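You operate a simulated robot arm through the tools that you are given. There is no shell and no other tool. Be economical: measure what you need, move in short steps, check, and stop when the job is done.

Carry out the task below with a simulated two-armed robot. There is one attempt and no reset: what you move stays moved.

## Task
Top up the hopper by its card, then bring the cone to FULL.
Fine: tip in the whole tin that the card names and put it back; leave the other tin full; shut the lid before the screw starts; the screw ends off at the cone window's FULL line. Set down upright: what you pick out.

It is judged by the outcome, as a careful person would: the job done as asked, and still so three seconds after it is handed in. It fails if anything else is knocked over, pushed out of place, dropped, spilled or broken. Lids that push on must go on centred and level and be pressed home; caps that screw on are set level and turned clockwise until they are tight.

## Robot
Two 7-joint arms with fingered hands on one trunk, on a base that drives. Base frame: it is fixed to the floor where the robot stands at the start and does not move with it; the origin is under the middle of the robot, x ahead of it, y to its left, z up. Readings come in mm, degrees, newtons and seconds.
The left shoulder is at the start at [30, 136, 1355], the right one opposite. Places, roughly: cone window [900, -700, 1200]; direction lever [500, -100, 900]; dose dial [700, -1300, 700]; fan switch [600, -200, 900]; feed hopper [1000, 300, 900]; filler lock knob [600, 0, 1000]; filler mains switch [600, -100, 1000]; foot pedal [700, -500, 100]; green start key [700, -1200, 700]; height crank [900, -400, 600]; hopper lid [1000, 300, 1300]; screw switch [600, -200, 1000]; shaker switch [800, -1100, 700]; stirrer switch [800, -1200, 700]; trim knob [600, -700, 500]; yellow jog key [700, -1100, 700]. Payload 5 kg a hand.
The TCP of each hand is the grasp point between the finger pads, 42 mm short of the fingertips. In the tool frame z runs along the fingers and y along their closing line. The gripper opens to 208 mm. The gripper's body begins 119 mm behind the TCP. The gripper is a hand of 4 fingers: y runs from the thumb to the fingers, the wrist lies at [0, 0, -332] in the tool frame, and closing takes about 1.5 s.
Orientation is told as [roll, pitch, yaw] about the base's x, y, z axes, in that order, counted from this pose: with the fingers straight down and closing along the base's y, the tool's x points along the base's -x, its y along +y and its z along -z.

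## Interface
- The arms move only by the tool apply_moves. It takes "left_moves", "right_moves" or both (then of equal length, played together; a hand with none holds still); each is a list of rows, each an object (a shift or turn left out is 0, a gripper value left out holds the last) with "claw": the finger opening in mm, from 0 to 208; "delta_pos": the shift along the tool's x, y, z in mm, a list of three; "rot": the turn, a rotation vector about the tool's x, y, z in degrees, a list of three. In form: [{"claw": claw, "delta_pos": [x, y, z], "rot": [rx, ry, rz]}, ...]. A call has 1 to 8 rows; each row is the pose to reach, as a shift and turn from the pose commanded when the call began, along the tool's axes at that moment. Each row takes 0.2 s and may step no farther than 50 mm and 8.6 degrees from the row before; otherwise, or with a gripper value out of range, the whole call is refused. Where a pose cannot be reached the arm comes as near as it can. A force on the tool above 40 N (or 10 N above the force at the start of the call, whichever is more), or a blocked arm, ends the call early, and 0.2 s more pass. The fingers move at their own pace (about 72 mm/s each) and stop on an object; they squeeze with about 27 N. The grip force told is the motor's: it shows also when the fingers shut on nothing. Time passes only in rows, and 0.2 s behind the last, so rows that repeat a pose let the fingers close. The reply holds the time, the measured pose of the TCP, the force on the tool along the base axes, the opening and the grip force, in the units named above and with some noise, with the torque about the TCP (base axes, N m) and any sound that the robot's microphone picked up.
- Cameras (640 x 400 px; columns grow to the right, rows downward): "scene" is now at [46.3, 8.5, 2092.1]; the picture's right is [0.11, -0.99, 0.00], its down [-0.77, -0.08, -0.64] and it looks along [0.63, 0.07, -0.77] (base axes); focal length 267 px, centre (320, 200). "left" rides on the left gripper at [-101, 0, -145] in its tool frame; the picture's right is [0.00, -1.00, 0.00], its down [0.82, 0.00, -0.57] and it looks along [0.57, 0.00, 0.82] (tool axes); focal length 261 px, centre (320, 200). "right" rides on the right gripper at [101, 0, -145] in its tool frame; the picture's right is [-0.01, 1.00, 0.00], its down [-0.82, 0.00, -0.57] and it looks along [-0.57, 0.00, 0.82] (tool axes); focal length 261 px, centre (320, 200).
- capture(camera): a new picture of that camera. No time passes.
- raise_lower(by): slides the trunk up (or, below 0, down) by that many mm; the arms and the scene camera ride with it, the base frame stays. It gives what a move gives, with no picture.
- roll_base(legs): drives the robot by 1 to 6 legs, each [ahead, left, turn to the left] in mm, mm and degrees, along the robot's own axes; the way and the turn of a leg run together, so that a leg with both is an arc; at most 1500 mm and 180 degrees a leg. The arms and the cameras ride along, it lands a little off, and it stops where it bumps. It gives what a move gives.
- hand_shape(shape, hand): the hand has 4 fingers and takes this shape, open, in about a second: jaw (thumb against the fingers, like two jaws); tri (thumb and two fingers); tip (a fingertip pinch); poke (one finger out to press); point (the index stretched); flat (the hand flat); cup (the hand cupped); fist (a fist). The gripper value then closes the fingers along that shape, each until it touches; the sizes above hold for jaw. It gives what a move gives, with no picture.
- head_to(pan, tilt): turns the head with the scene camera to pan (to the left, within 143 degrees either way) and tilt (down, from -29 to 69), counted from straight ahead of the robot. It gives what a move gives.
- point_at(camera, pixels): for up to 12 pixels [column, row] of the newest picture of that camera ("zoom" is the newest enlarged one), the place [x, y, z] in the base frame of the surface seen there, good to about 2 mm, but the place of the scene camera against the robot may be out by one fixed shift of up to 18 mm in any direction. No time passes.
- enlarge(camera, box): a new picture of the part [left, top, right, bottom] of that camera's present view, enlarged. No time passes.
- job_done(): hands the job in; it is judged then, once.

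Go step by step. Measure first, check grasps and placings, and put right what went wrong. The budget is 80 turns and 62 pictures, counting those below and the enlarged ones. Unless the task says otherwise, let go and move clear before handing in, and close with one line.

The tools are called after "Emit:" as a command line: name --argument value ..., lists and objects as JSON in quotes. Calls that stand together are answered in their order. apply_moves: Moves the arms, as the interface text tells. Its arguments: {"type":"object","properties":{"left_moves":{"type":"array"},"right_moves":{"type":"array"}},"required":[]} The other tools are called the same way: raise_lower (by) slides the trunk up or down; hand_shape (shape, hand) gives the hand a shape; roll_base (legs) drives the base; head_to (pan, tilt) turns the head that bears the scene camera; capture (camera) takes a picture; point_at (camera, pixels) gives the place of the surface under pixels of a picture; enlarge (camera, box) takes an enlarged picture of a part of a camera's view; job_done () hands the job in.

At the start:

```text
clock: 0.0
left_position: [597.2, 261.1, 1544.8]
left_tool_rot: [0.0, 0.0, 0.1]
left_force: [0.8, -0.5, -0.1]
left_wrist_torque: [0.02, 0.02, 0.0]
left_finger_gap: 207.7
left_grip_force: 0.2
left_shape: jaw
right_position: [533.1, -144.1, 1573.9]
right_tool_rot: [0.0, 0.0, 0.0]
right_force: [-0.4, 0.4, 0.1]
right_wrist_torque: [0.01, 0.01, 0.06]
right_finger_gap: 207.8
right_grip_force: 0.1
right_shape: jaw
trunk travel left (down, up): [-375.0, 115.0]
robot x, y, heading: [-1.0, -1.0, -0.2]
head pan, tilt: [6.0, 50.3]
```

scene: 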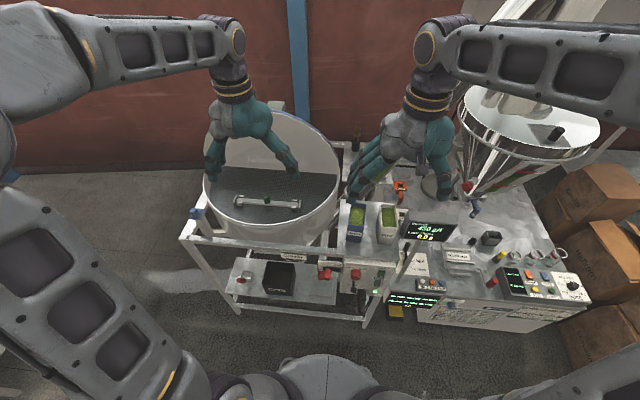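
right: 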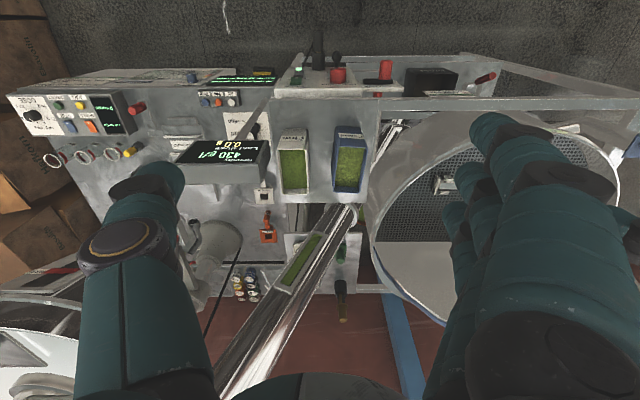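
left: 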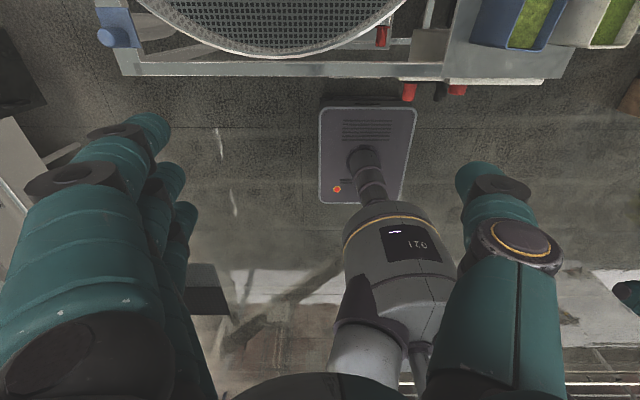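

The scene shows the hopper (265,180) with its lid propped open, two tins at (357,222) and (387,222), and panels at (345,275). I'll enlarge these to read the card and labels.

Emit:
enlarge --camera "scene" --box '[320, 180, 480, 320]'

Emit:
enlarge --camera "scene" --box '[180, 100, 400, 320]'

Emit:
point_at --camera "scene" --pixels '[[357, 212], [357, 238], [388, 212], [386, 238], [240, 200], [300, 205], [268, 200], [323, 272], [356, 275], [373, 292], [270, 255], [280, 130]]'

```text
2.86 times, centred on (400, 250) of scene
```

zoom: 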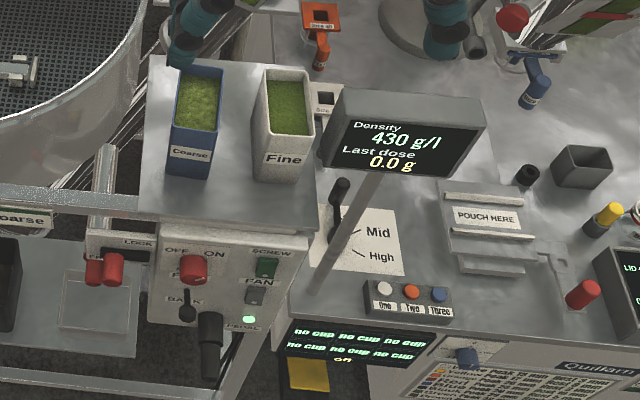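

```text
1.82 times, centred on (290, 210) of scene
```

zoom: 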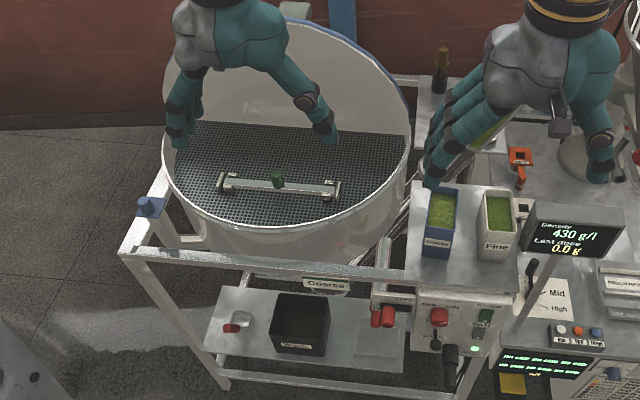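

```text
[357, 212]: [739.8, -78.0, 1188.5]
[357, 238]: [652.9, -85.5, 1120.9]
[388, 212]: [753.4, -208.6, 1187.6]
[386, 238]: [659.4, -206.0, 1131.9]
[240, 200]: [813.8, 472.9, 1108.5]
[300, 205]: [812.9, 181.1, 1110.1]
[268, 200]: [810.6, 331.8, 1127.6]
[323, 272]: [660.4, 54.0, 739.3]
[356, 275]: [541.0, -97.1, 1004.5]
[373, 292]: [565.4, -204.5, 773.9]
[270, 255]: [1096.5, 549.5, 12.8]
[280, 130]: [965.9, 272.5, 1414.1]
```

The card on the frame at about (290,256) seems to say "Coarse"; there is also a bar with a green knob lying in the hopper. I'll look more closely at both.

Emit:
enlarge --camera "scene" --box '[225, 180, 320, 240]'

Emit:
enlarge --camera "scene" --box '[225, 238, 400, 325]'

Emit:
enlarge --camera "scene" --box '[440, 80, 640, 220]'

```text
6.67 times, centred on (272, 210) of scene
```

zoom: 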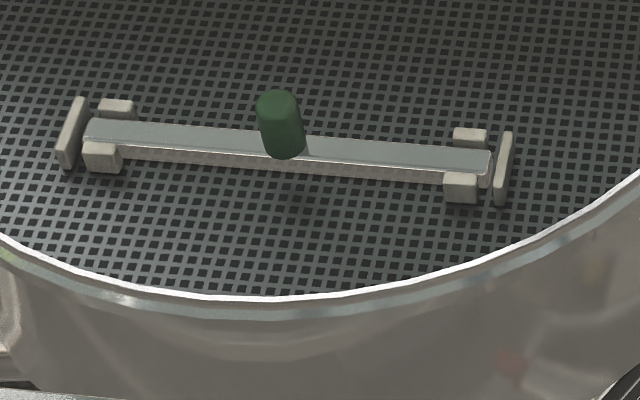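

```text
3.66 times, centred on (312, 282) of scene
```

zoom: 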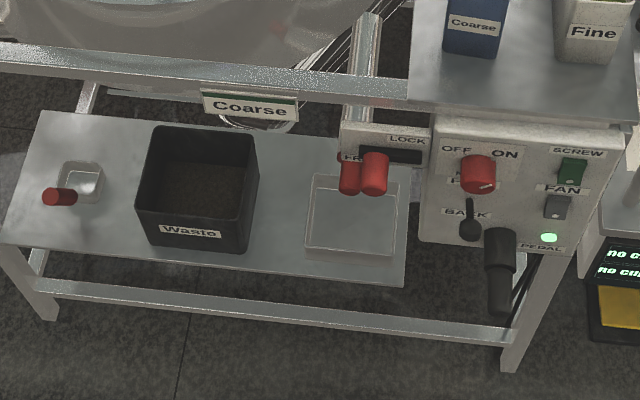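

```text
2.86 times, centred on (540, 150) of scene
```

zoom: 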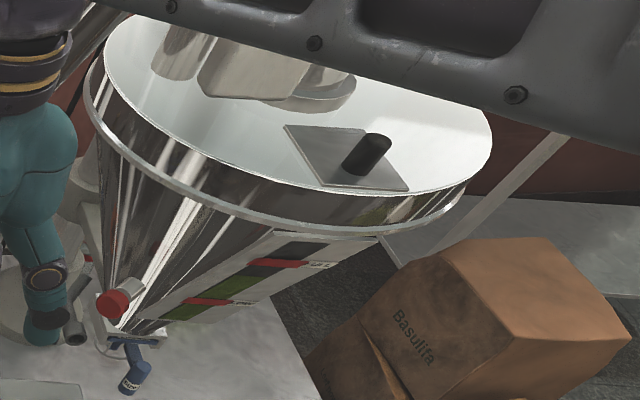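

Card reads "Coarse", tins are labelled Coarse (blue) and Fine (white). I'll zoom hard on the control panel, cone window and lid.

Emit:
enlarge --camera "scene" --box '[315, 262, 387, 307]'

Emit:
enlarge --camera "scene" --box '[460, 140, 580, 215]'

Emit:
head_to --pan 12 --tilt 25

Emit:
capture --camera "scene"

```text
8.89 times, centred on (351, 284) of scene
```

zoom: 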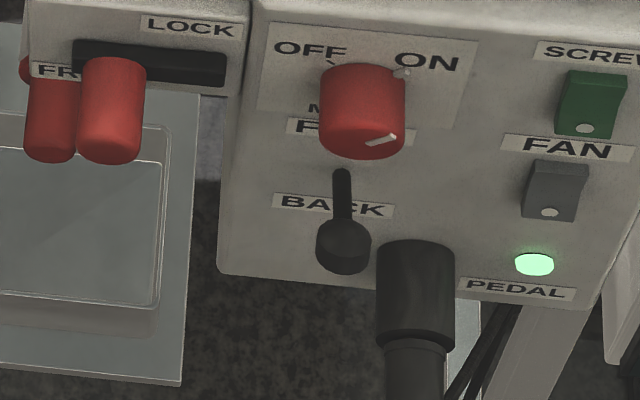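

```text
5.33 times, centred on (520, 178) of scene
```

zoom: 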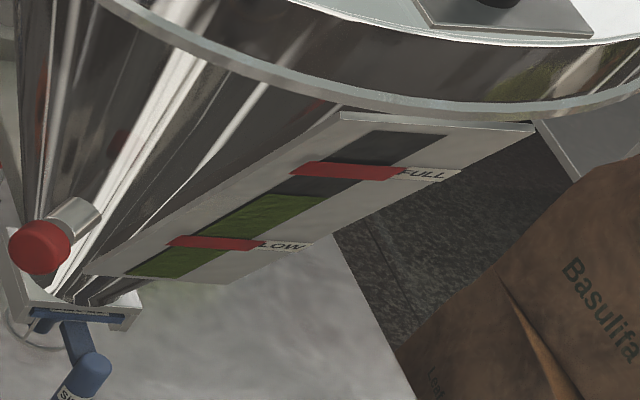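

```text
clock: 0.9
left_position: [597.1, 260.7, 1545.3]
left_tool_rot: [-0.1, -0.1, 0.0]
left_force: [-0.2, -0.7, -0.6]
left_wrist_torque: [-0.02, 0.01, 0.0]
left_finger_gap: 207.8
left_grip_force: 0.1
left_shape: jaw
right_position: [533.5, -142.9, 1573.9]
right_tool_rot: [0.0, 0.0, 0.1]
right_force: [0.3, 0.3, 0.5]
right_wrist_torque: [0.01, 0.05, -0.01]
right_finger_gap: 207.7
right_grip_force: 0.0
right_shape: jaw
trunk travel left (down, up): [-375.0, 115.0]
robot x, y, heading: [0.8, -3.8, -0.1]
head pan, tilt: [12.0, 25.0]
```

```text
51 pictures are left
```

scene: 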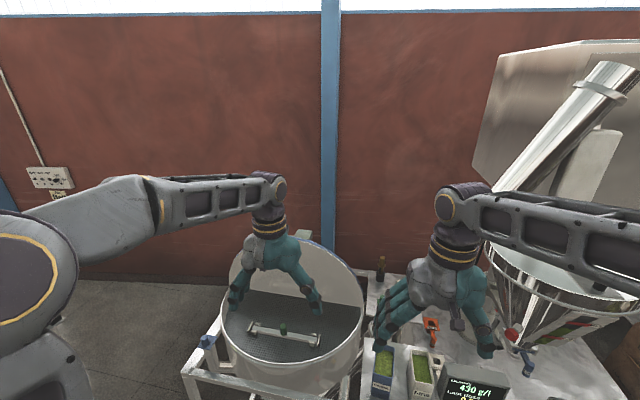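

The cone window shows product between LOW and FULL; the screw will bring it up. Now I measure the tins and hopper with a zoom.

Emit:
head_to --pan 0 --tilt 52

Emit:
enlarge --camera "scene" --box '[300, 150, 400, 270]'

Emit:
capture --camera "scene"

```text
clock: 1.8
left_position: [597.1, 262.0, 1544.7]
left_tool_rot: [0.0, 0.0, 0.0]
left_force: [0.0, 0.3, 0.0]
left_wrist_torque: [0.01, -0.04, -0.01]
left_finger_gap: 207.7
left_grip_force: 0.0
left_shape: jaw
right_position: [531.2, -141.5, 1575.8]
right_tool_rot: [0.0, -0.2, -0.1]
right_force: [-0.6, -0.8, 1.0]
right_wrist_torque: [0.03, -0.02, -0.01]
right_finger_gap: 207.8
right_grip_force: 0.1
right_shape: jaw
trunk travel left (down, up): [-375.0, 115.0]
robot x, y, heading: [2.0, 0.3, -0.1]
head pan, tilt: [0.0, 52.0]
```

```text
3.33 times, centred on (350, 210) of scene
```

zoom: 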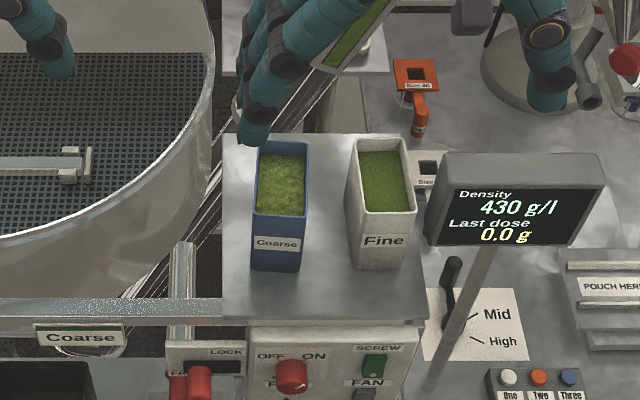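

```text
49 pictures are left
```

scene: 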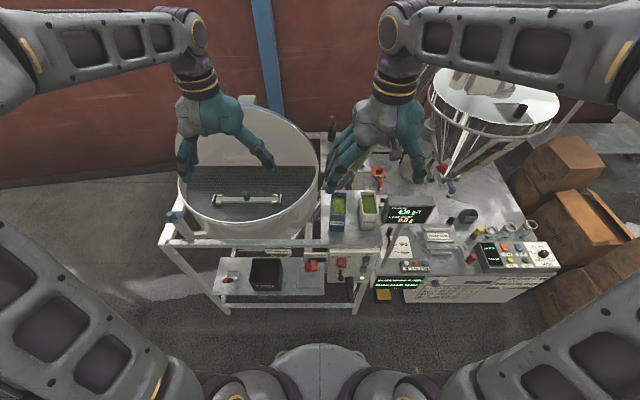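

Zoom shows tin rims clearly: Coarse rim corners (260,143),(308,145),(303,217),(252,213). I'll measure them.

Emit:
point_at --camera "zoom" --pixels '[[260, 143], [308, 145], [304, 214], [253, 211], [252, 268], [300, 271], [280, 180], [353, 141], [358, 212], [240, 290], [340, 230], [362, 266]]'

Emit:
point_at --camera "scene" --pixels '[[250, 237], [179, 190], [318, 190], [250, 244], [175, 217], [245, 107], [249, 196], [290, 130], [200, 200], [300, 200]]'

```text
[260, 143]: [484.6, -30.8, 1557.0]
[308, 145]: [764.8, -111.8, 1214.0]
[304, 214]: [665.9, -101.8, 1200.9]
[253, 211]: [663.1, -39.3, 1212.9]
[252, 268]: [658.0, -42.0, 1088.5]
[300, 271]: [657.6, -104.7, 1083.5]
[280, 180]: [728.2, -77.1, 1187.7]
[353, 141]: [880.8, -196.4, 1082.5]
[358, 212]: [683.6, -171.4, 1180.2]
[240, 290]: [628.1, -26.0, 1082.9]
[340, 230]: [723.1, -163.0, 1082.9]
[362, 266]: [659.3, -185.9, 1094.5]
```

```text
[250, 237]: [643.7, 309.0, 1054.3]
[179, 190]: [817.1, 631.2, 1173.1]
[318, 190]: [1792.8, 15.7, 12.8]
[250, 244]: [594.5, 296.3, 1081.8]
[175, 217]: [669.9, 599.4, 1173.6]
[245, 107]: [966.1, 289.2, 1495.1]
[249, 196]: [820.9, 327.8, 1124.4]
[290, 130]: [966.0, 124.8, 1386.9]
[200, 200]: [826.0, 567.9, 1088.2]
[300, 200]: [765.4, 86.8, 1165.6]
```

Geometry: Coarse tin spans x 660–768, y −40…−108, z 1083–1212; the hopper half-opening is x 645–966 about y 310, rim z≈1173, lid standing vertical at x≈966. I'll back off and turn the left hand so its fingers point forward for a side grasp that can be rolled to pour.

Emit:
roll_base --legs '[[-200, -200, 0]]'

Emit:
apply_moves --left_moves '[{"delta_pos": [-15, 0, 10], "rot": [0, -7.5, 0], "claw": 115}, {"delta_pos": [-30, 0, 20], "rot": [0, -15, 0]}, {"delta_pos": [-45, 0, 30], "rot": [0, -22.5, 0]}, {"delta_pos": [-60, 0, 40], "rot": [0, -30, 0]}, {"delta_pos": [-75, 0, 50], "rot": [0, -37.5, 0]}, {"delta_pos": [-90, 0, 60], "rot": [0, -45, 0]}, {"delta_pos": [-105, 0, 70], "rot": [0, -52.5, 0]}, {"delta_pos": [-120, 0, 80], "rot": [0, -60, 0]}]'

Emit:
apply_moves --left_moves '[{"rot": [0, -7.5, 0]}, {"rot": [0, -15, 0]}, {"rot": [0, -22.5, 0]}, {"rot": [0, -30, 0]}, {"rot": [0, -30, 0]}]'

```text
clock: 3.8
left_position: [401.7, 56.5, 1544.8]
left_tool_rot: [0.0, 0.1, -0.2]
left_force: [-0.3, 0.0, -0.9]
left_wrist_torque: [-0.01, 0.03, 0.01]
left_finger_gap: 207.4
left_grip_force: 0.0
left_shape: jaw
right_position: [335.2, -345.9, 1573.9]
right_tool_rot: [-0.1, 0.0, -0.3]
right_force: [0.0, -0.3, -0.8]
right_wrist_torque: [-0.03, 0.02, 0.01]
right_finger_gap: 208.0
right_grip_force: 0.0
right_shape: jaw
trunk travel left (down, up): [-375.0, 115.0]
robot x, y, heading: [-195.3, -202.5, -0.5]
head pan, tilt: [0.0, 52.0]
```

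```text
clock: 5.6
left_position: [490.7, 57.2, 1484.8]
left_tool_rot: [0.0, -45.0, -0.2]
left_force: [0.5, -0.2, 0.4]
left_wrist_torque: [0.01, 0.01, 0.03]
left_finger_gap: 115.7
left_grip_force: 0.0
left_shape: jaw
left hand out of reach, approached as far as the arm can: row 7, 8
right_position: [333.5, -346.5, 1574.5]
right_tool_rot: [0.0, 0.0, -0.4]
right_force: [0.8, 0.4, 0.6]
right_wrist_torque: [-0.01, 0.01, 0.01]
right_finger_gap: 207.7
right_grip_force: 0.0
right_shape: jaw
trunk travel left (down, up): [-375.0, 115.0]
robot x, y, heading: [-197.4, -202.9, -0.4]
head pan, tilt: [0.0, 52.0]
```

```text
clock: 6.8
left_position: [492.2, 56.3, 1484.5]
left_tool_rot: [0.1, -44.9, -0.2]
left_force: [0.3, -0.3, 0.3]
left_wrist_torque: [0.0, 0.03, 0.01]
left_finger_gap: 115.5
left_grip_force: 0.0
left_shape: jaw
left hand out of reach, approached as far as the arm can: row 1, 2, 3, 4, 5
right_position: [333.6, -346.1, 1575.9]
right_tool_rot: [0.0, -0.1, -0.3]
right_force: [0.3, -0.4, -0.7]
right_wrist_torque: [0.0, 0.0, -0.01]
right_finger_gap: 207.8
right_grip_force: 0.1
right_shape: jaw
trunk travel left (down, up): [-375.0, 115.0]
robot x, y, heading: [-197.1, -202.7, -0.2]
head pan, tilt: [0.0, 52.0]
```

The arm stalled at −45° pitch (too cramped); I'll extend forward/down and continue the turn there.

Emit:
apply_moves --left_moves '[{"delta_pos": [0, 0, 45]}, {"delta_pos": [0, 0, 90]}, {"delta_pos": [0, 0, 135]}, {"delta_pos": [0, 0, 180], "rot": [0, -8, 0]}, {"delta_pos": [0, 0, 180], "rot": [0, -16, 0]}, {"delta_pos": [0, 0, 180], "rot": [0, -24, 0]}, {"delta_pos": [0, 0, 180], "rot": [0, -32, 0]}, {"delta_pos": [0, 0, 180], "rot": [0, -40, 0]}]'

```text
clock: 8.6
left_position: [615.2, 50.3, 1358.0]
left_tool_rot: [0.3, -69.0, -0.5]
left_force: [0.4, -3.5, 0.2]
left_wrist_torque: [0.11, 0.05, 0.28]
left_finger_gap: 115.0
left_grip_force: 0.1
left_shape: jaw
left hand out of reach, approached as far as the arm can: row 1, 7, 8
right_position: [333.8, -351.9, 1574.0]
right_tool_rot: [0.2, 0.1, -0.4]
right_force: [0.2, -2.1, -0.6]
right_wrist_torque: [0.28, -0.03, 0.01]
right_finger_gap: 207.9
right_grip_force: 0.2
right_shape: jaw
trunk travel left (down, up): [-375.0, 115.0]
robot x, y, heading: [-198.7, -201.7, 0.0]
head pan, tilt: [0.0, 52.0]
```

Pitch is −69° at [615,50,1358]. I'll lower toward pre-grasp height ahead of the tin while finishing the turn.

Emit:
apply_moves --left_moves '[{"delta_pos": [10, -30, 0]}, {"delta_pos": [20, -60, 0]}, {"delta_pos": [35, -90, 0]}, {"delta_pos": [60, -124, 0], "rot": [0, -5, 0]}, {"delta_pos": [80, -124, 10], "rot": [0, -10, 0]}, {"delta_pos": [100, -124, 20], "rot": [0, -15, 0]}, {"delta_pos": [100, -124, 20], "rot": [0, -21, 0]}]'

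Emit:
capture --camera "left"

```text
clock: 10.2
left_position: [607.5, -48.4, 1358.9]
left_tool_rot: [0.2, -68.8, -0.9]
left_force: [-0.1, -0.2, -0.4]
left_wrist_torque: [0.04, -0.01, 0.04]
left_finger_gap: 114.9
left_grip_force: 0.0
left_shape: jaw
left hand out of reach, approached as far as the arm can: row 2, 3, 4, 5, 6, 7
right_position: [333.2, -348.4, 1575.9]
right_tool_rot: [0.1, 0.0, -0.3]
right_force: [0.1, 0.4, 0.1]
right_wrist_torque: [0.04, 0.02, -0.02]
right_finger_gap: 207.9
right_grip_force: 0.0
right_shape: jaw
trunk travel left (down, up): [-375.0, 115.0]
robot x, y, heading: [-199.3, -198.7, -0.5]
head pan, tilt: [0.0, 52.0]
```

```text
48 pictures are left
```

left: 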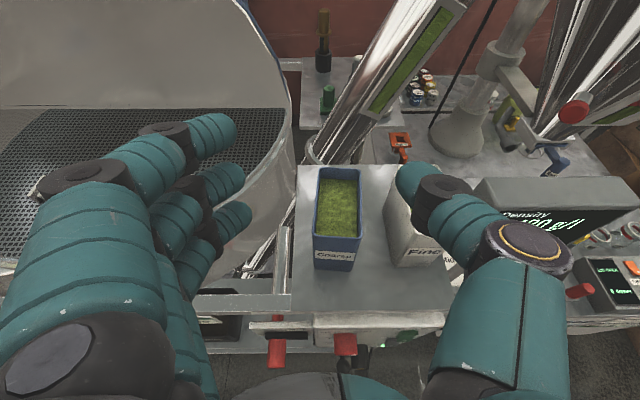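

The hand is still too cramped to level out. I'll back the base 180 mm more so the arm can stretch, then extend forward.

Emit:
roll_base --legs '[[-180, 0, 0]]'

Emit:
apply_moves --left_moves '[{"delta_pos": [0, -5, 45]}, {"delta_pos": [0, -10, 90]}, {"delta_pos": [0, -15, 130]}, {"delta_pos": [0, -25, 150], "rot": [0, -5, 0]}, {"delta_pos": [0, -25, 150], "rot": [0, -13, 0]}, {"delta_pos": [0, -25, 150], "rot": [0, -21, 0]}, {"delta_pos": [0, -25, 150], "rot": [0, -21, 0]}]'

```text
clock: 11.7
left_position: [431.0, -48.7, 1357.4]
left_tool_rot: [0.1, -68.7, -0.8]
left_force: [-0.6, 0.1, 0.7]
left_wrist_torque: [0.05, 0.06, 0.06]
left_finger_gap: 115.1
left_grip_force: 0.1
left_shape: jaw
right_position: [156.1, -346.0, 1575.4]
right_tool_rot: [-0.1, 0.0, -0.2]
right_force: [0.4, 0.5, 0.4]
right_wrist_torque: [0.01, -0.09, -0.01]
right_finger_gap: 207.5
right_grip_force: 0.3
right_shape: jaw
trunk travel left (down, up): [-375.0, 115.0]
robot x, y, heading: [-375.3, -201.4, 0.0]
head pan, tilt: [0.0, 52.0]
```

```text
clock: 13.3
left_position: [582.0, -71.5, 1341.9]
left_tool_rot: [0.4, -69.8, -1.8]
left_force: [-0.2, 0.3, -1.0]
left_wrist_torque: [0.02, 0.0, -0.01]
left_finger_gap: 114.9
left_grip_force: 0.0
left_shape: jaw
left hand out of reach, approached as far as the arm can: row 2, 3, 4, 5, 6, 7
right_position: [157.3, -347.0, 1575.4]
right_tool_rot: [0.0, 0.1, -0.3]
right_force: [-0.2, -0.4, -0.5]
right_wrist_torque: [0.01, 0.0, 0.02]
right_finger_gap: 207.7
right_grip_force: 0.0
right_shape: jaw
trunk travel left (down, up): [-375.0, 115.0]
robot x, y, heading: [-372.6, -202.0, -0.2]
head pan, tilt: [0.0, 52.0]
```

Still limited near −70°. Let me see the arm's configuration.

Emit:
head_to --pan 10 --tilt 40

Emit:
capture --camera "scene"

```text
clock: 14.0
left_position: [582.6, -69.6, 1341.8]
left_tool_rot: [0.4, -69.8, -1.7]
left_force: [0.2, 0.0, 0.3]
left_wrist_torque: [0.01, -0.01, -0.01]
left_finger_gap: 114.9
left_grip_force: 0.0
left_shape: jaw
right_position: [156.0, -345.9, 1574.9]
right_tool_rot: [-0.1, 0.0, -0.4]
right_force: [0.3, 0.1, 0.2]
right_wrist_torque: [0.0, -0.01, 0.02]
right_finger_gap: 207.7
right_grip_force: 0.1
right_shape: jaw
trunk travel left (down, up): [-375.0, 115.0]
robot x, y, heading: [-371.4, -199.5, -0.4]
head pan, tilt: [10.0, 40.0]
```

```text
47 pictures are left
```

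scene: 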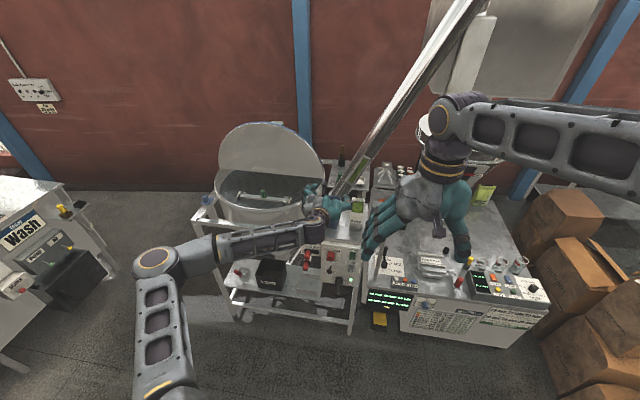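

The elbow is swung out left and the arm is bent. I'll extend forward above the tin (z≈1340, clear) to straighten the arm and try levelling there.

Emit:
apply_moves --left_moves '[{"delta_pos": [-14, 0, 38]}, {"delta_pos": [-28, 0, 76]}, {"delta_pos": [-42, 0, 114]}, {"delta_pos": [-42, 0, 114], "rot": [0, -5, 0]}, {"delta_pos": [-42, 0, 114], "rot": [0, -10, 0]}, {"delta_pos": [-42, 0, 114], "rot": [0, -15, 0]}, {"delta_pos": [-42, 0, 114], "rot": [0, -20, 0]}]'

```text
clock: 15.6
left_position: [702.5, -73.4, 1343.2]
left_tool_rot: [0.4, -72.2, -2.0]
left_force: [0.1, 0.3, 0.0]
left_wrist_torque: [-0.03, -0.01, -0.01]
left_finger_gap: 115.0
left_grip_force: 0.1
left_shape: jaw
left hand out of reach, approached as far as the arm can: row 5, 6, 7
right_position: [155.5, -346.0, 1575.4]
right_tool_rot: [0.0, -0.1, -0.4]
right_force: [-0.8, 0.6, 0.1]
right_wrist_torque: [-0.04, -0.03, 0.0]
right_finger_gap: 207.7
right_grip_force: 0.1
right_shape: jaw
trunk travel left (down, up): [-375.0, 115.0]
robot x, y, heading: [-375.0, -199.8, -0.4]
head pan, tilt: [10.0, 40.0]
```

Levelling stops at −72°, which is still a usable tilt for gripping. I'll test whether the wrist can roll about the finger axis for pouring before committing.

Emit:
apply_moves --left_moves '[{"rot": [0, 0, -8.5]}, {"rot": [0, 0, -17]}, {"rot": [0, 0, -25.5]}, {"rot": [0, 0, -34]}, {"rot": [0, 0, -42.5]}, {"rot": [0, 0, -51]}, {"rot": [0, 0, -59.5]}, {"rot": [0, 0, -68]}]'

Emit:
apply_moves --left_moves '[{"rot": [0, 0, -8.5]}, {"rot": [0, 0, -17]}, {"rot": [0, 0, -25.5]}, {"rot": [0, 0, -34]}, {"rot": [0, 0, -42.5]}, {"rot": [0, 0, -51]}, {"rot": [0, 0, -59.5]}, {"rot": [0, 0, -68]}]'

```text
clock: 17.4
left_position: [732.1, -27.5, 1357.9]
left_tool_rot: [-69.7, -19.9, 76.5]
left_force: [1.2, -1.6, -3.5]
left_wrist_torque: [-0.03, -0.33, 0.09]
left_finger_gap: 114.9
left_grip_force: 0.0
left_shape: jaw
left hand out of reach, approached as far as the arm can: row 2, 3, 4, 5, 6, 7, 8
right_position: [158.8, -348.4, 1574.7]
right_tool_rot: [0.1, 0.2, -0.3]
right_force: [1.2, -1.5, 0.2]
right_wrist_torque: [0.18, 0.14, -0.03]
right_finger_gap: 208.0
right_grip_force: 0.1
right_shape: jaw
trunk travel left (down, up): [-375.0, 115.0]
robot x, y, heading: [-377.4, -205.7, -0.3]
head pan, tilt: [10.0, 40.0]
```

```text
clock: 19.2
left_position: [792.7, -3.0, 1384.3]
left_tool_rot: [-73.7, 3.1, 80.1]
left_force: [1.6, -3.6, 4.1]
left_wrist_torque: [0.27, 0.65, 0.5]
left_finger_gap: 114.9
left_grip_force: 0.1
left_shape: jaw
left hand out of reach, approached as far as the arm can: row 1, 2, 3, 4, 5, 6, 7, 8
right_position: [157.8, -338.4, 1575.3]
right_tool_rot: [-0.1, 0.2, 0.0]
right_force: [0.9, 3.3, 0.9]
right_wrist_torque: [-0.5, 0.08, -0.01]
right_finger_gap: 207.7
right_grip_force: 0.0
right_shape: jaw
trunk travel left (down, up): [-375.0, 115.0]
robot x, y, heading: [-379.6, -205.5, -0.3]
head pan, tilt: [10.0, 40.0]
stopped in row 8 (left hand): the force on the tool passed its limit at 63 N (the readings are from after the stop); the commanded pose is now the measured one
```

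The roll in that direction drifted and something pushed back with 63 N at [793,−3,1384] – I'll look.

Emit:
capture --camera "scene"

Emit:
enlarge --camera "scene" --box '[180, 100, 460, 310]'

```text
46 pictures are left
```

scene: 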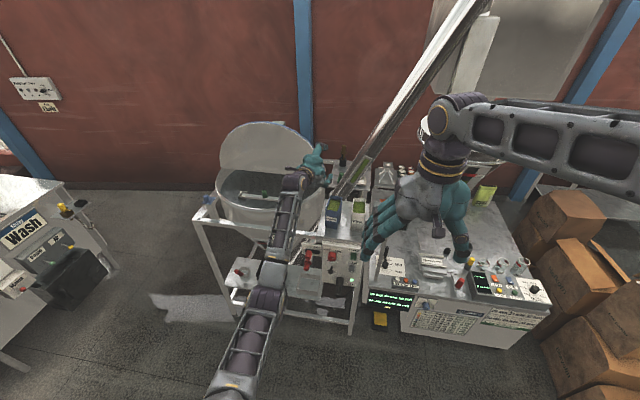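

```text
1.90 times, centred on (320, 205) of scene
```

zoom: 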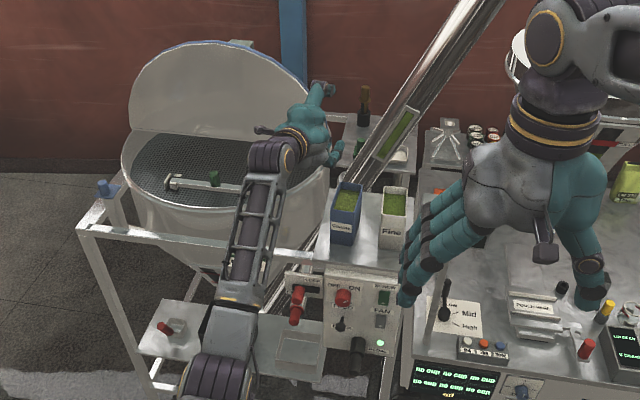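

The hand is rolled ~80° (thumb up) with fingers forward; nothing appears displaced. The arm is now almost straight, so I'll pull straight back and roll back in this new configuration to see if it levels.

Emit:
apply_moves --left_moves '[{"delta_pos": [0, -10, -40]}, {"delta_pos": [0, -20, -80]}, {"delta_pos": [0, -20, -120]}, {"delta_pos": [0, -20, -160]}, {"delta_pos": [0, -20, -200]}]'

Emit:
apply_moves --left_moves '[{"rot": [0, 0, 8.5]}, {"rot": [0, 0, 17]}, {"rot": [0, 0, 25.5]}, {"rot": [0, 0, 34]}, {"rot": [0, 0, 42.5]}, {"rot": [0, 0, 51]}, {"rot": [0, 0, 59.5]}, {"rot": [0, 0, 68]}]'

```text
clock: 20.4
left_position: [665.2, 60.7, 1480.2]
left_tool_rot: [-71.6, 1.4, 77.4]
left_force: [0.1, -0.6, -1.1]
left_wrist_torque: [-0.03, -0.11, 0.09]
left_finger_gap: 115.1
left_grip_force: 0.1
left_shape: jaw
left hand out of reach, approached as far as the arm can: row 1, 2, 3, 4, 5
right_position: [156.9, -345.0, 1574.9]
right_tool_rot: [0.1, 0.0, -0.1]
right_force: [0.7, 0.1, 1.8]
right_wrist_torque: [0.07, -0.08, 0.0]
right_finger_gap: 207.9
right_grip_force: 0.1
right_shape: jaw
trunk travel left (down, up): [-375.0, 115.0]
robot x, y, heading: [-376.2, -198.2, -0.2]
head pan, tilt: [10.0, 40.0]
```

```text
clock: 22.2
left_position: [668.3, 62.4, 1483.1]
left_tool_rot: [-50.0, -60.8, 40.8]
left_force: [0.6, 0.4, 0.3]
left_wrist_torque: [0.0, -0.06, 0.01]
left_finger_gap: 115.0
left_grip_force: 0.1
left_shape: jaw
right_position: [156.9, -344.1, 1574.3]
right_tool_rot: [-0.1, 0.0, -0.1]
right_force: [-0.1, -0.5, 1.0]
right_wrist_torque: [0.0, -0.01, 0.02]
right_finger_gap: 207.9
right_grip_force: 0.0
right_shape: jaw
trunk travel left (down, up): [-375.0, 115.0]
robot x, y, heading: [-375.1, -201.5, -0.4]
head pan, tilt: [10.0, 40.0]
```

Rolling works freely here (fingers forward, 18° down, 13° right). Try levelling the rest and straightening at this pose.

Emit:
apply_moves --left_moves '[{"rot": [0, -6, 0]}, {"rot": [0, -12, 0]}, {"rot": [0, -18, 0]}, {"rot": [0, -18, 6]}, {"rot": [0, -18, 12]}]'

```text
clock: 23.0
left_position: [665.1, 77.0, 1542.2]
left_tool_rot: [-94.2, -71.6, 88.6]
left_force: [-0.3, -0.3, 2.6]
left_wrist_torque: [0.02, 0.21, 0.06]
left_finger_gap: 114.7
left_grip_force: 0.1
left_shape: jaw
right_position: [156.4, -345.0, 1574.2]
right_tool_rot: [0.0, 0.1, -0.2]
right_force: [0.0, -0.2, -0.5]
right_wrist_torque: [0.07, -0.04, 0.0]
right_finger_gap: 207.8
right_grip_force: 0.1
right_shape: jaw
trunk travel left (down, up): [-375.0, 115.0]
robot x, y, heading: [-373.7, -201.0, -0.3]
head pan, tilt: [10.0, 40.0]
stopped in row 4 (left hand): the force on the tool passed its limit at 53 N (the readings are from after the stop); the commanded pose is now the measured one
```

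After that the fingers are truly horizontal forward (rolled −18°). Now lower with orientation held, then check.

Emit:
apply_moves --left_moves '[{"delta_pos": [42, -3, -7]}, {"delta_pos": [84, -5, -15]}, {"delta_pos": [126, -8, -22]}, {"delta_pos": [168, -11, -30]}, {"delta_pos": [209, -13, -37]}]'

```text
clock: 24.2
left_position: [647.4, 52.2, 1365.9]
left_tool_rot: [-87.3, -71.4, 77.8]
left_force: [0.1, 0.6, 0.0]
left_wrist_torque: [0.0, 0.02, -0.05]
left_finger_gap: 115.1
left_grip_force: 0.1
left_shape: jaw
left hand out of reach, approached as far as the arm can: row 2, 3, 4, 5
right_position: [157.9, -342.5, 1574.0]
right_tool_rot: [0.0, 0.1, -0.1]
right_force: [0.2, 0.9, 0.8]
right_wrist_torque: [-0.06, 0.01, 0.01]
right_finger_gap: 207.8
right_grip_force: 0.0
right_shape: jaw
trunk travel left (down, up): [-375.0, 115.0]
robot x, y, heading: [-375.3, -196.7, -0.2]
head pan, tilt: [10.0, 40.0]
```

Lower hand positions relative to the shoulder are the problem, so the trunk should come down instead. I'll lift the hand relative to the body, then lower the trunk.

Emit:
apply_moves --left_moves '[{"delta_pos": [-21, -36, -14]}, {"delta_pos": [-42, -73, -28]}, {"delta_pos": [-64, -110, -42]}, {"delta_pos": [-85, -146, -56]}, {"delta_pos": [-106, -183, -70]}, {"delta_pos": [-106, -183, -70]}]'

```text
clock: 25.6
left_position: [554.9, -54.0, 1538.5]
left_tool_rot: [-84.6, -71.5, 73.0]
left_force: [0.0, 0.4, 0.9]
left_wrist_torque: [0.01, -0.05, -0.05]
left_finger_gap: 115.2
left_grip_force: 0.0
left_shape: jaw
left hand out of reach, approached as far as the arm can: row 2, 3, 4, 5, 6
right_position: [157.4, -343.4, 1575.0]
right_tool_rot: [0.0, 0.1, -0.1]
right_force: [0.1, 0.2, 0.2]
right_wrist_torque: [-0.04, 0.01, -0.01]
right_finger_gap: 207.9
right_grip_force: 0.1
right_shape: jaw
trunk travel left (down, up): [-375.0, 115.0]
robot x, y, heading: [-378.5, -200.3, -0.3]
head pan, tilt: [10.0, 40.0]
```

Hand is at the required relative height but wants to yaw right; moving the base right will help. Drive right 150 and lower the trunk 340.

Emit:
roll_base --legs '[[-40, -150, 0]]'

Emit:
raise_lower --by -320

Emit:
capture --camera "left"

```text
clock: 27.0
left_position: [514.8, -207.2, 1538.7]
left_tool_rot: [-84.7, -71.4, 72.9]
left_force: [0.6, 0.0, 1.2]
left_wrist_torque: [-0.02, 0.04, 0.02]
left_finger_gap: 115.1
left_grip_force: 0.0
left_shape: jaw
right_position: [115.3, -494.7, 1573.5]
right_tool_rot: [-0.1, 0.0, -0.4]
right_force: [0.2, -0.7, 1.1]
right_wrist_torque: [0.04, -0.04, -0.04]
right_finger_gap: 207.6
right_grip_force: 0.2
right_shape: jaw
trunk travel left (down, up): [-375.0, 115.0]
robot x, y, heading: [-416.2, -348.9, -0.3]
head pan, tilt: [10.0, 40.0]
```

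```text
clock: 30.2
left_position: [514.5, -208.5, 1218.5]
left_tool_rot: [-84.6, -71.4, 73.0]
left_force: [0.4, 0.4, 0.4]
left_wrist_torque: [0.0, 0.02, 0.03]
left_finger_gap: 114.8
left_grip_force: 0.0
left_shape: jaw
right_position: [115.8, -495.1, 1254.5]
right_tool_rot: [-0.1, 0.1, -0.3]
right_force: [-0.3, 0.0, -0.2]
right_wrist_torque: [-0.02, 0.0, 0.03]
right_finger_gap: 207.9
right_grip_force: 0.0
right_shape: jaw
trunk travel left (down, up): [-55.0, 435.0]
robot x, y, heading: [-417.6, -350.5, -0.5]
head pan, tilt: [10.0, 40.0]
```

```text
44 pictures are left
```

left: 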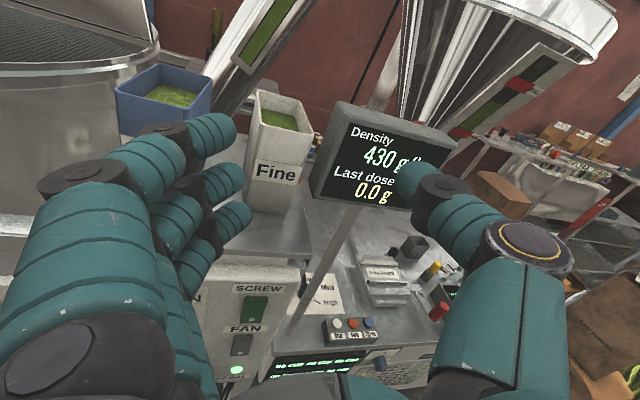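

Hand now beside the tins at z 1218. Shift left in line with the Coarse tin and straighten to fingers-forward, thumb level.

Emit:
apply_moves --left_moves '[{"delta_pos": [-10, 43, -9]}, {"delta_pos": [-21, 86, -18]}, {"delta_pos": [-31, 128, -27]}, {"delta_pos": [-31, 128, -27], "rot": [-3.8, -1.2, 6.1]}, {"delta_pos": [-31, 128, -27], "rot": [-7.6, -2.4, 12.2]}, {"delta_pos": [-31, 128, -27], "rot": [-11.5, -3.6, 18.3]}, {"delta_pos": [-31, 128, -27], "rot": [-11.5, -3.6, 18.3]}]'

```text
clock: 31.8
left_position: [512.9, -51.4, 1217.4]
left_tool_rot: [6.0, -89.0, -8.2]
left_force: [-0.1, -0.3, -0.3]
left_wrist_torque: [0.0, 0.0, 0.01]
left_finger_gap: 115.4
left_grip_force: 0.0
left_shape: jaw
left hand out of reach, approached as far as the arm can: row 6, 7
right_position: [115.3, -495.9, 1254.0]
right_tool_rot: [0.0, 0.1, -0.4]
right_force: [-1.0, -0.3, -0.4]
right_wrist_torque: [0.05, 0.01, 0.0]
right_finger_gap: 207.9
right_grip_force: 0.1
right_shape: jaw
trunk travel left (down, up): [-55.0, 435.0]
robot x, y, heading: [-415.8, -351.7, -0.4]
head pan, tilt: [10.0, 40.0]
```

Now level: fingers forward at [513,−51,1217]. Check the tin with the wrist camera for exact position.

Emit:
capture --camera "left"

```text
43 pictures are left
```

left: 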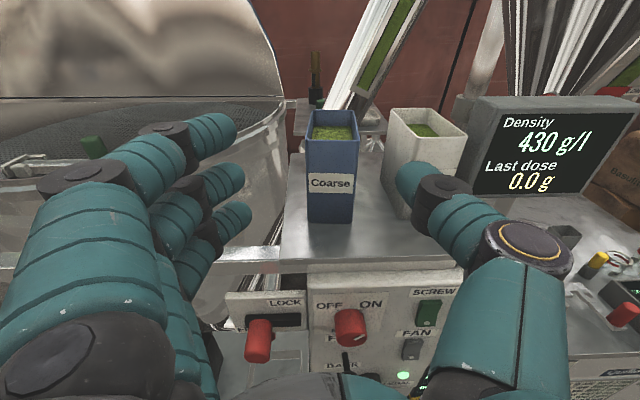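

Emit:
point_at --camera "left" --pixels '[[309, 150], [354, 150], [310, 215], [351, 215], [331, 138], [312, 118], [350, 112], [388, 170], [432, 310], [349, 325], [258, 340], [270, 102]]'

Emit:
enlarge --camera "left" --box '[220, 280, 460, 400]'

```text
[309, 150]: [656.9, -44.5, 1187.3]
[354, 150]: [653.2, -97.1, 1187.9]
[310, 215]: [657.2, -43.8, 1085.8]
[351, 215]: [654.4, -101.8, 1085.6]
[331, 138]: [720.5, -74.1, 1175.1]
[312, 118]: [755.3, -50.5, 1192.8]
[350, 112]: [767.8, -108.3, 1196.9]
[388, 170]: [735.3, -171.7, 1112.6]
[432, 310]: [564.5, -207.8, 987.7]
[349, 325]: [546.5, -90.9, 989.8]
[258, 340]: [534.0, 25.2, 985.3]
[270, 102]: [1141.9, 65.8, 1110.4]
```

```text
2.67 times, centred on (340, 340) of left
```

zoom: 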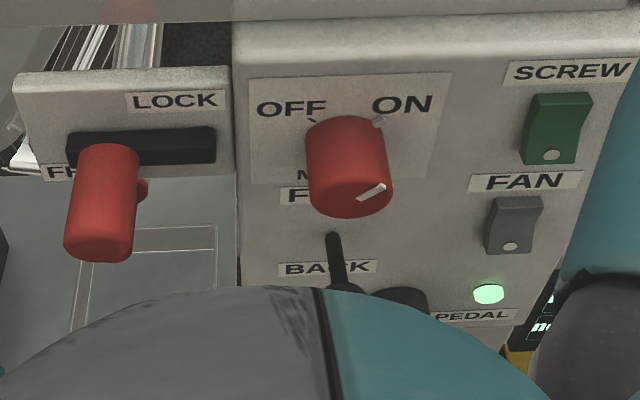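

Tin confirmed: front x≈655, y −42…−105, z 1083…1198. Drop to mid-height, centre, and approach with opening 100.

Emit:
apply_moves --left_moves '[{"delta_pos": [36, -8, 0], "claw": 102}, {"delta_pos": [72, -16, 0]}, {"delta_pos": [72, -16, 40]}, {"delta_pos": [72, -16, 60]}]'

Emit:
capture --camera "left"

```text
clock: 32.8
left_position: [574.2, -35.7, 1159.6]
left_tool_rot: [2.3, -89.0, -5.2]
left_force: [0.3, 0.7, 0.9]
left_wrist_torque: [0.02, 0.01, -0.07]
left_finger_gap: 102.4
left_grip_force: 0.1
left_shape: jaw
left hand out of reach, approached as far as the arm can: row 1, 2, 3, 4
right_position: [114.8, -494.7, 1254.3]
right_tool_rot: [0.0, 0.1, -0.3]
right_force: [-0.6, -0.2, -1.3]
right_wrist_torque: [0.02, -0.03, -0.04]
right_finger_gap: 207.9
right_grip_force: 0.0
right_shape: jaw
trunk travel left (down, up): [-55.0, 435.0]
robot x, y, heading: [-420.5, -347.4, -0.6]
head pan, tilt: [10.0, 40.0]
```

```text
41 pictures are left
```

left: 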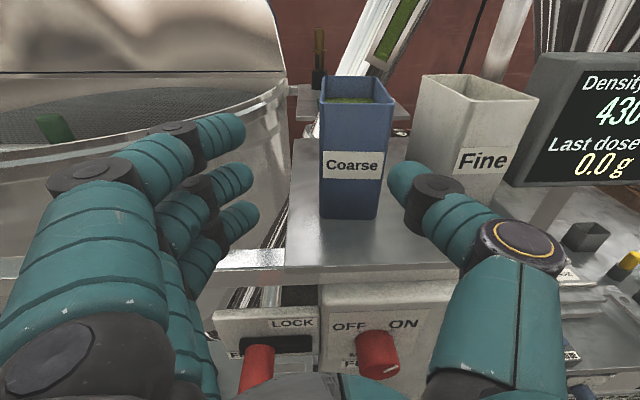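

The arm pose is good but offset; I'll use base and trunk for the exact offset: 38 mm right, 12 mm down.

Emit:
roll_base --legs '[[0, -38, 0]]'

Emit:
raise_lower --by -14

Emit:
capture --camera "left"

```text
clock: 33.7
left_position: [573.7, -78.5, 1161.1]
left_tool_rot: [9.5, -89.1, -12.4]
left_force: [1.4, -3.2, 1.6]
left_wrist_torque: [0.04, 0.1, 0.41]
left_finger_gap: 102.4
left_grip_force: 0.1
left_shape: jaw
right_position: [115.2, -536.3, 1254.7]
right_tool_rot: [0.1, 0.0, -0.3]
right_force: [0.2, -2.9, -0.5]
right_wrist_torque: [0.34, -0.05, -0.05]
right_finger_gap: 208.0
right_grip_force: 0.1
right_shape: jaw
trunk travel left (down, up): [-55.0, 435.0]
robot x, y, heading: [-422.2, -389.9, -0.4]
head pan, tilt: [10.0, 40.0]
```

```text
clock: 34.3
left_position: [574.0, -76.1, 1146.8]
left_tool_rot: [2.4, -88.9, -5.2]
left_force: [-0.5, 0.5, 0.6]
left_wrist_torque: [-0.01, 0.03, -0.02]
left_finger_gap: 102.4
left_grip_force: 0.0
left_shape: jaw
right_position: [114.4, -533.8, 1240.4]
right_tool_rot: [0.1, 0.1, -0.4]
right_force: [-0.7, 0.5, 0.5]
right_wrist_torque: [-0.02, -0.03, -0.05]
right_finger_gap: 207.7
right_grip_force: 0.0
right_shape: jaw
trunk travel left (down, up): [-41.0, 449.0]
robot x, y, heading: [-416.9, -383.1, -0.4]
head pan, tilt: [10.0, 40.0]
```

```text
40 pictures are left
```

left: 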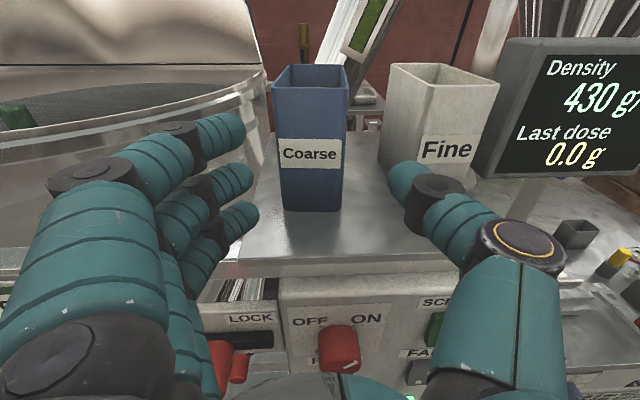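

Aligned: tin centred between fingers (240,180) and thumb (400,180). Drive forward in two steps.

Emit:
roll_base --legs '[[65, 0, 0]]'

Emit:
capture --camera "left"

```text
clock: 35.3
left_position: [640.4, -77.7, 1144.2]
left_tool_rot: [1.1, -88.7, -4.2]
left_force: [1.5, -1.0, -1.1]
left_wrist_torque: [-0.04, -0.16, -0.02]
left_finger_gap: 102.3
left_grip_force: 0.1
left_shape: jaw
right_position: [181.2, -533.8, 1238.5]
right_tool_rot: [0.0, 0.2, -0.5]
right_force: [2.6, 0.3, -0.6]
right_wrist_torque: [-0.01, 0.23, -0.01]
right_finger_gap: 207.8
right_grip_force: 0.0
right_shape: jaw
trunk travel left (down, up): [-41.0, 449.0]
robot x, y, heading: [-352.4, -388.8, -0.5]
head pan, tilt: [10.0, 40.0]
```

```text
39 pictures are left
```

left: 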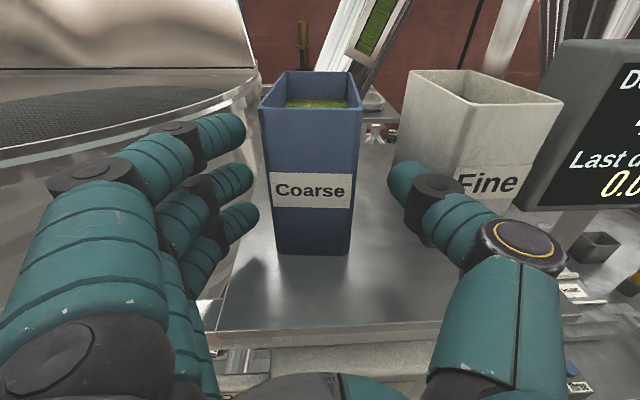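

Fingers start to straddle the tin. Narrow to 92 and drive on 58 mm.

Emit:
apply_moves --left_moves '[{"claw": 92}, {"claw": 92}]'

Emit:
roll_base --legs '[[58, 2, 0]]'

Emit:
capture --camera "left"

```text
clock: 35.9
left_position: [638.5, -77.7, 1145.5]
left_tool_rot: [2.5, -89.0, -5.4]
left_force: [-0.2, 0.5, -0.5]
left_wrist_torque: [-0.01, 0.02, -0.01]
left_finger_gap: 92.9
left_grip_force: 0.1
left_shape: jaw
right_position: [179.4, -534.7, 1239.1]
right_tool_rot: [0.0, 0.1, -0.6]
right_force: [0.2, -0.9, 0.1]
right_wrist_torque: [0.02, -0.07, -0.03]
right_finger_gap: 208.0
right_grip_force: 0.1
right_shape: jaw
trunk travel left (down, up): [-41.0, 449.0]
robot x, y, heading: [-350.1, -388.8, -0.6]
head pan, tilt: [10.0, 40.0]
```

```text
clock: 36.8
left_position: [698.4, -75.4, 1144.1]
left_tool_rot: [0.5, -88.8, -3.4]
left_force: [2.0, -0.5, -2.5]
left_wrist_torque: [-0.01, -0.2, -0.02]
left_finger_gap: 92.4
left_grip_force: 0.0
left_shape: jaw
right_position: [240.3, -532.8, 1238.2]
right_tool_rot: [0.0, 0.3, -0.5]
right_force: [1.6, 0.1, -0.2]
right_wrist_torque: [-0.02, 0.24, -0.01]
right_finger_gap: 207.7
right_grip_force: 0.0
right_shape: jaw
trunk travel left (down, up): [-41.0, 449.0]
robot x, y, heading: [-294.9, -387.2, -0.7]
head pan, tilt: [10.0, 40.0]
```

```text
38 pictures are left
```

left: 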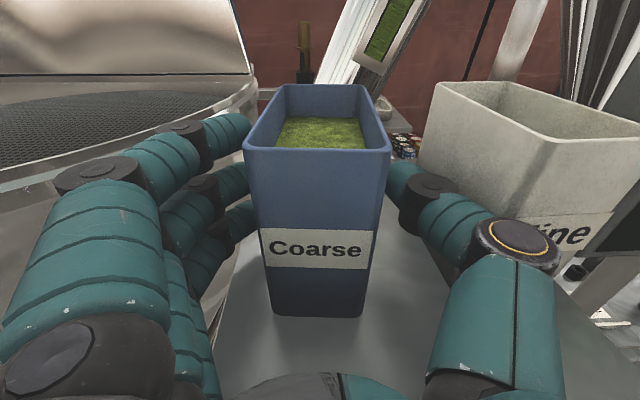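

Tin is well between the thumb and fingers. Close and let it squeeze.

Emit:
apply_moves --left_moves '[{"claw": 70}, {"claw": 60}, {"claw": 40}, {"claw": 40}, {"claw": 40}, {"claw": 40}]'

Emit:
raise_lower --by 40

Emit:
capture --camera "left"

```text
clock: 38.2
left_position: [696.6, -76.0, 1145.6]
left_tool_rot: [2.2, -89.0, -4.9]
left_force: [0.8, -0.2, 4.5]
left_wrist_torque: [0.02, -0.12, 0.0]
left_finger_gap: 60.4
left_grip_force: 26.8
left_shape: jaw
right_position: [237.3, -532.0, 1239.2]
right_tool_rot: [0.1, 0.2, -0.5]
right_force: [-0.9, 0.3, 0.7]
right_wrist_torque: [0.04, -0.03, -0.02]
right_finger_gap: 207.7
right_grip_force: 0.1
right_shape: jaw
trunk travel left (down, up): [-41.0, 449.0]
robot x, y, heading: [-290.5, -388.5, -0.4]
head pan, tilt: [10.0, 40.0]
```

```text
clock: 39.1
left_position: [697.2, -75.3, 1183.6]
left_tool_rot: [0.1, -88.8, -3.0]
left_force: [0.6, 0.6, -3.6]
left_wrist_torque: [0.01, 0.04, -0.01]
left_finger_gap: 60.1
left_grip_force: 27.2
left_shape: jaw
right_position: [238.6, -532.6, 1278.8]
right_tool_rot: [0.1, 0.2, -0.5]
right_force: [-0.3, -0.3, -0.1]
right_wrist_torque: [-0.02, 0.04, -0.03]
right_finger_gap: 207.8
right_grip_force: 0.0
right_shape: jaw
trunk travel left (down, up): [-81.0, 409.0]
robot x, y, heading: [-295.0, -384.1, -0.3]
head pan, tilt: [10.0, 40.0]
```

```text
37 pictures are left
```

left: 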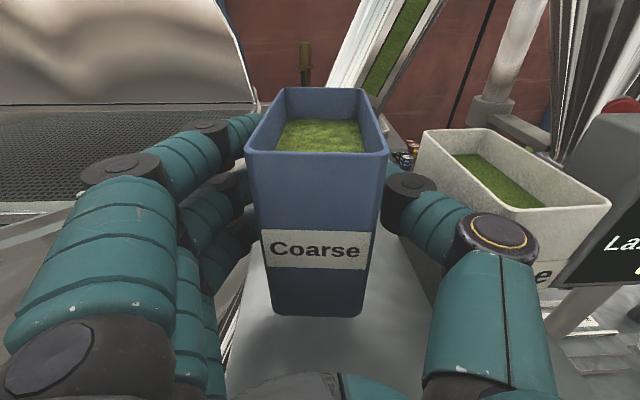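

Tin lifted cleanly. Raise further and drive over the hopper.

Emit:
raise_lower --by 160

Emit:
roll_base --legs '[[0, 320, 0], [95, 0, 0]]'

Emit:
capture --camera "left"

```text
clock: 40.9
left_position: [698.0, -75.0, 1343.1]
left_tool_rot: [0.6, -88.8, -3.5]
left_force: [-0.3, 0.4, -3.5]
left_wrist_torque: [0.0, 0.04, 0.02]
left_finger_gap: 60.4
left_grip_force: 26.9
left_shape: jaw
right_position: [238.8, -533.8, 1439.2]
right_tool_rot: [0.0, 0.2, -0.5]
right_force: [0.2, 0.1, -0.1]
right_wrist_torque: [-0.04, 0.03, -0.02]
right_finger_gap: 207.8
right_grip_force: 0.0
right_shape: jaw
trunk travel left (down, up): [-241.0, 249.0]
robot x, y, heading: [-292.8, -382.6, -0.4]
head pan, tilt: [10.0, 40.0]
```

```text
clock: 43.8
left_position: [794.5, 253.3, 1343.0]
left_tool_rot: [1.2, -88.9, -4.0]
left_force: [1.1, 0.4, -4.4]
left_wrist_torque: [-0.02, -0.08, 0.01]
left_finger_gap: 60.2
left_grip_force: 27.0
left_shape: jaw
right_position: [337.4, -205.6, 1437.8]
right_tool_rot: [0.0, 0.3, -0.4]
right_force: [1.5, -0.6, -1.2]
right_wrist_torque: [-0.02, 0.15, -0.03]
right_finger_gap: 207.8
right_grip_force: 0.0
right_shape: jaw
trunk travel left (down, up): [-241.0, 249.0]
robot x, y, heading: [-194.2, -59.2, -0.2]
head pan, tilt: [10.0, 40.0]
```

```text
36 pictures are left
```

left: 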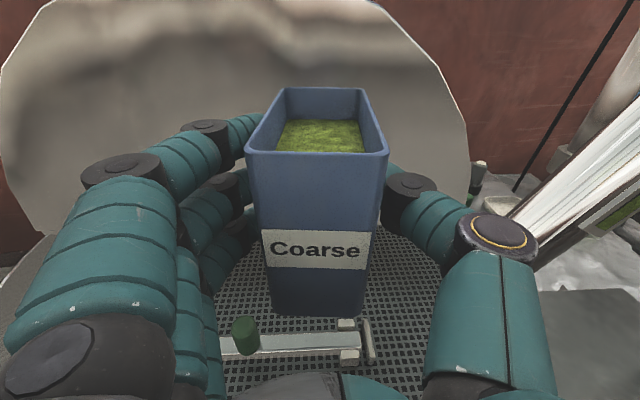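

Centred over the hopper grid. Begin rolling the tin to the left (thumb up).

Emit:
apply_moves --left_moves '[{"rot": [0, 0, -8]}, {"rot": [0, 0, -16]}, {"rot": [0, 0, -24]}, {"rot": [0, 0, -32]}, {"rot": [0, 0, -40]}, {"rot": [0, 0, -48]}]'

```text
clock: 45.2
left_position: [794.8, 252.3, 1344.4]
left_tool_rot: [-88.5, -41.9, 86.1]
left_force: [-0.5, -0.2, -4.8]
left_wrist_torque: [0.01, 0.06, 0.02]
left_finger_gap: 60.4
left_grip_force: 26.6
left_shape: jaw
right_position: [335.9, -204.9, 1438.8]
right_tool_rot: [0.0, 0.2, -0.4]
right_force: [0.4, -0.1, 0.0]
right_wrist_torque: [0.0, 0.03, 0.01]
right_finger_gap: 207.6
right_grip_force: 0.0
right_shape: jaw
trunk travel left (down, up): [-241.0, 249.0]
robot x, y, heading: [-197.5, -55.8, -0.5]
head pan, tilt: [10.0, 40.0]
```

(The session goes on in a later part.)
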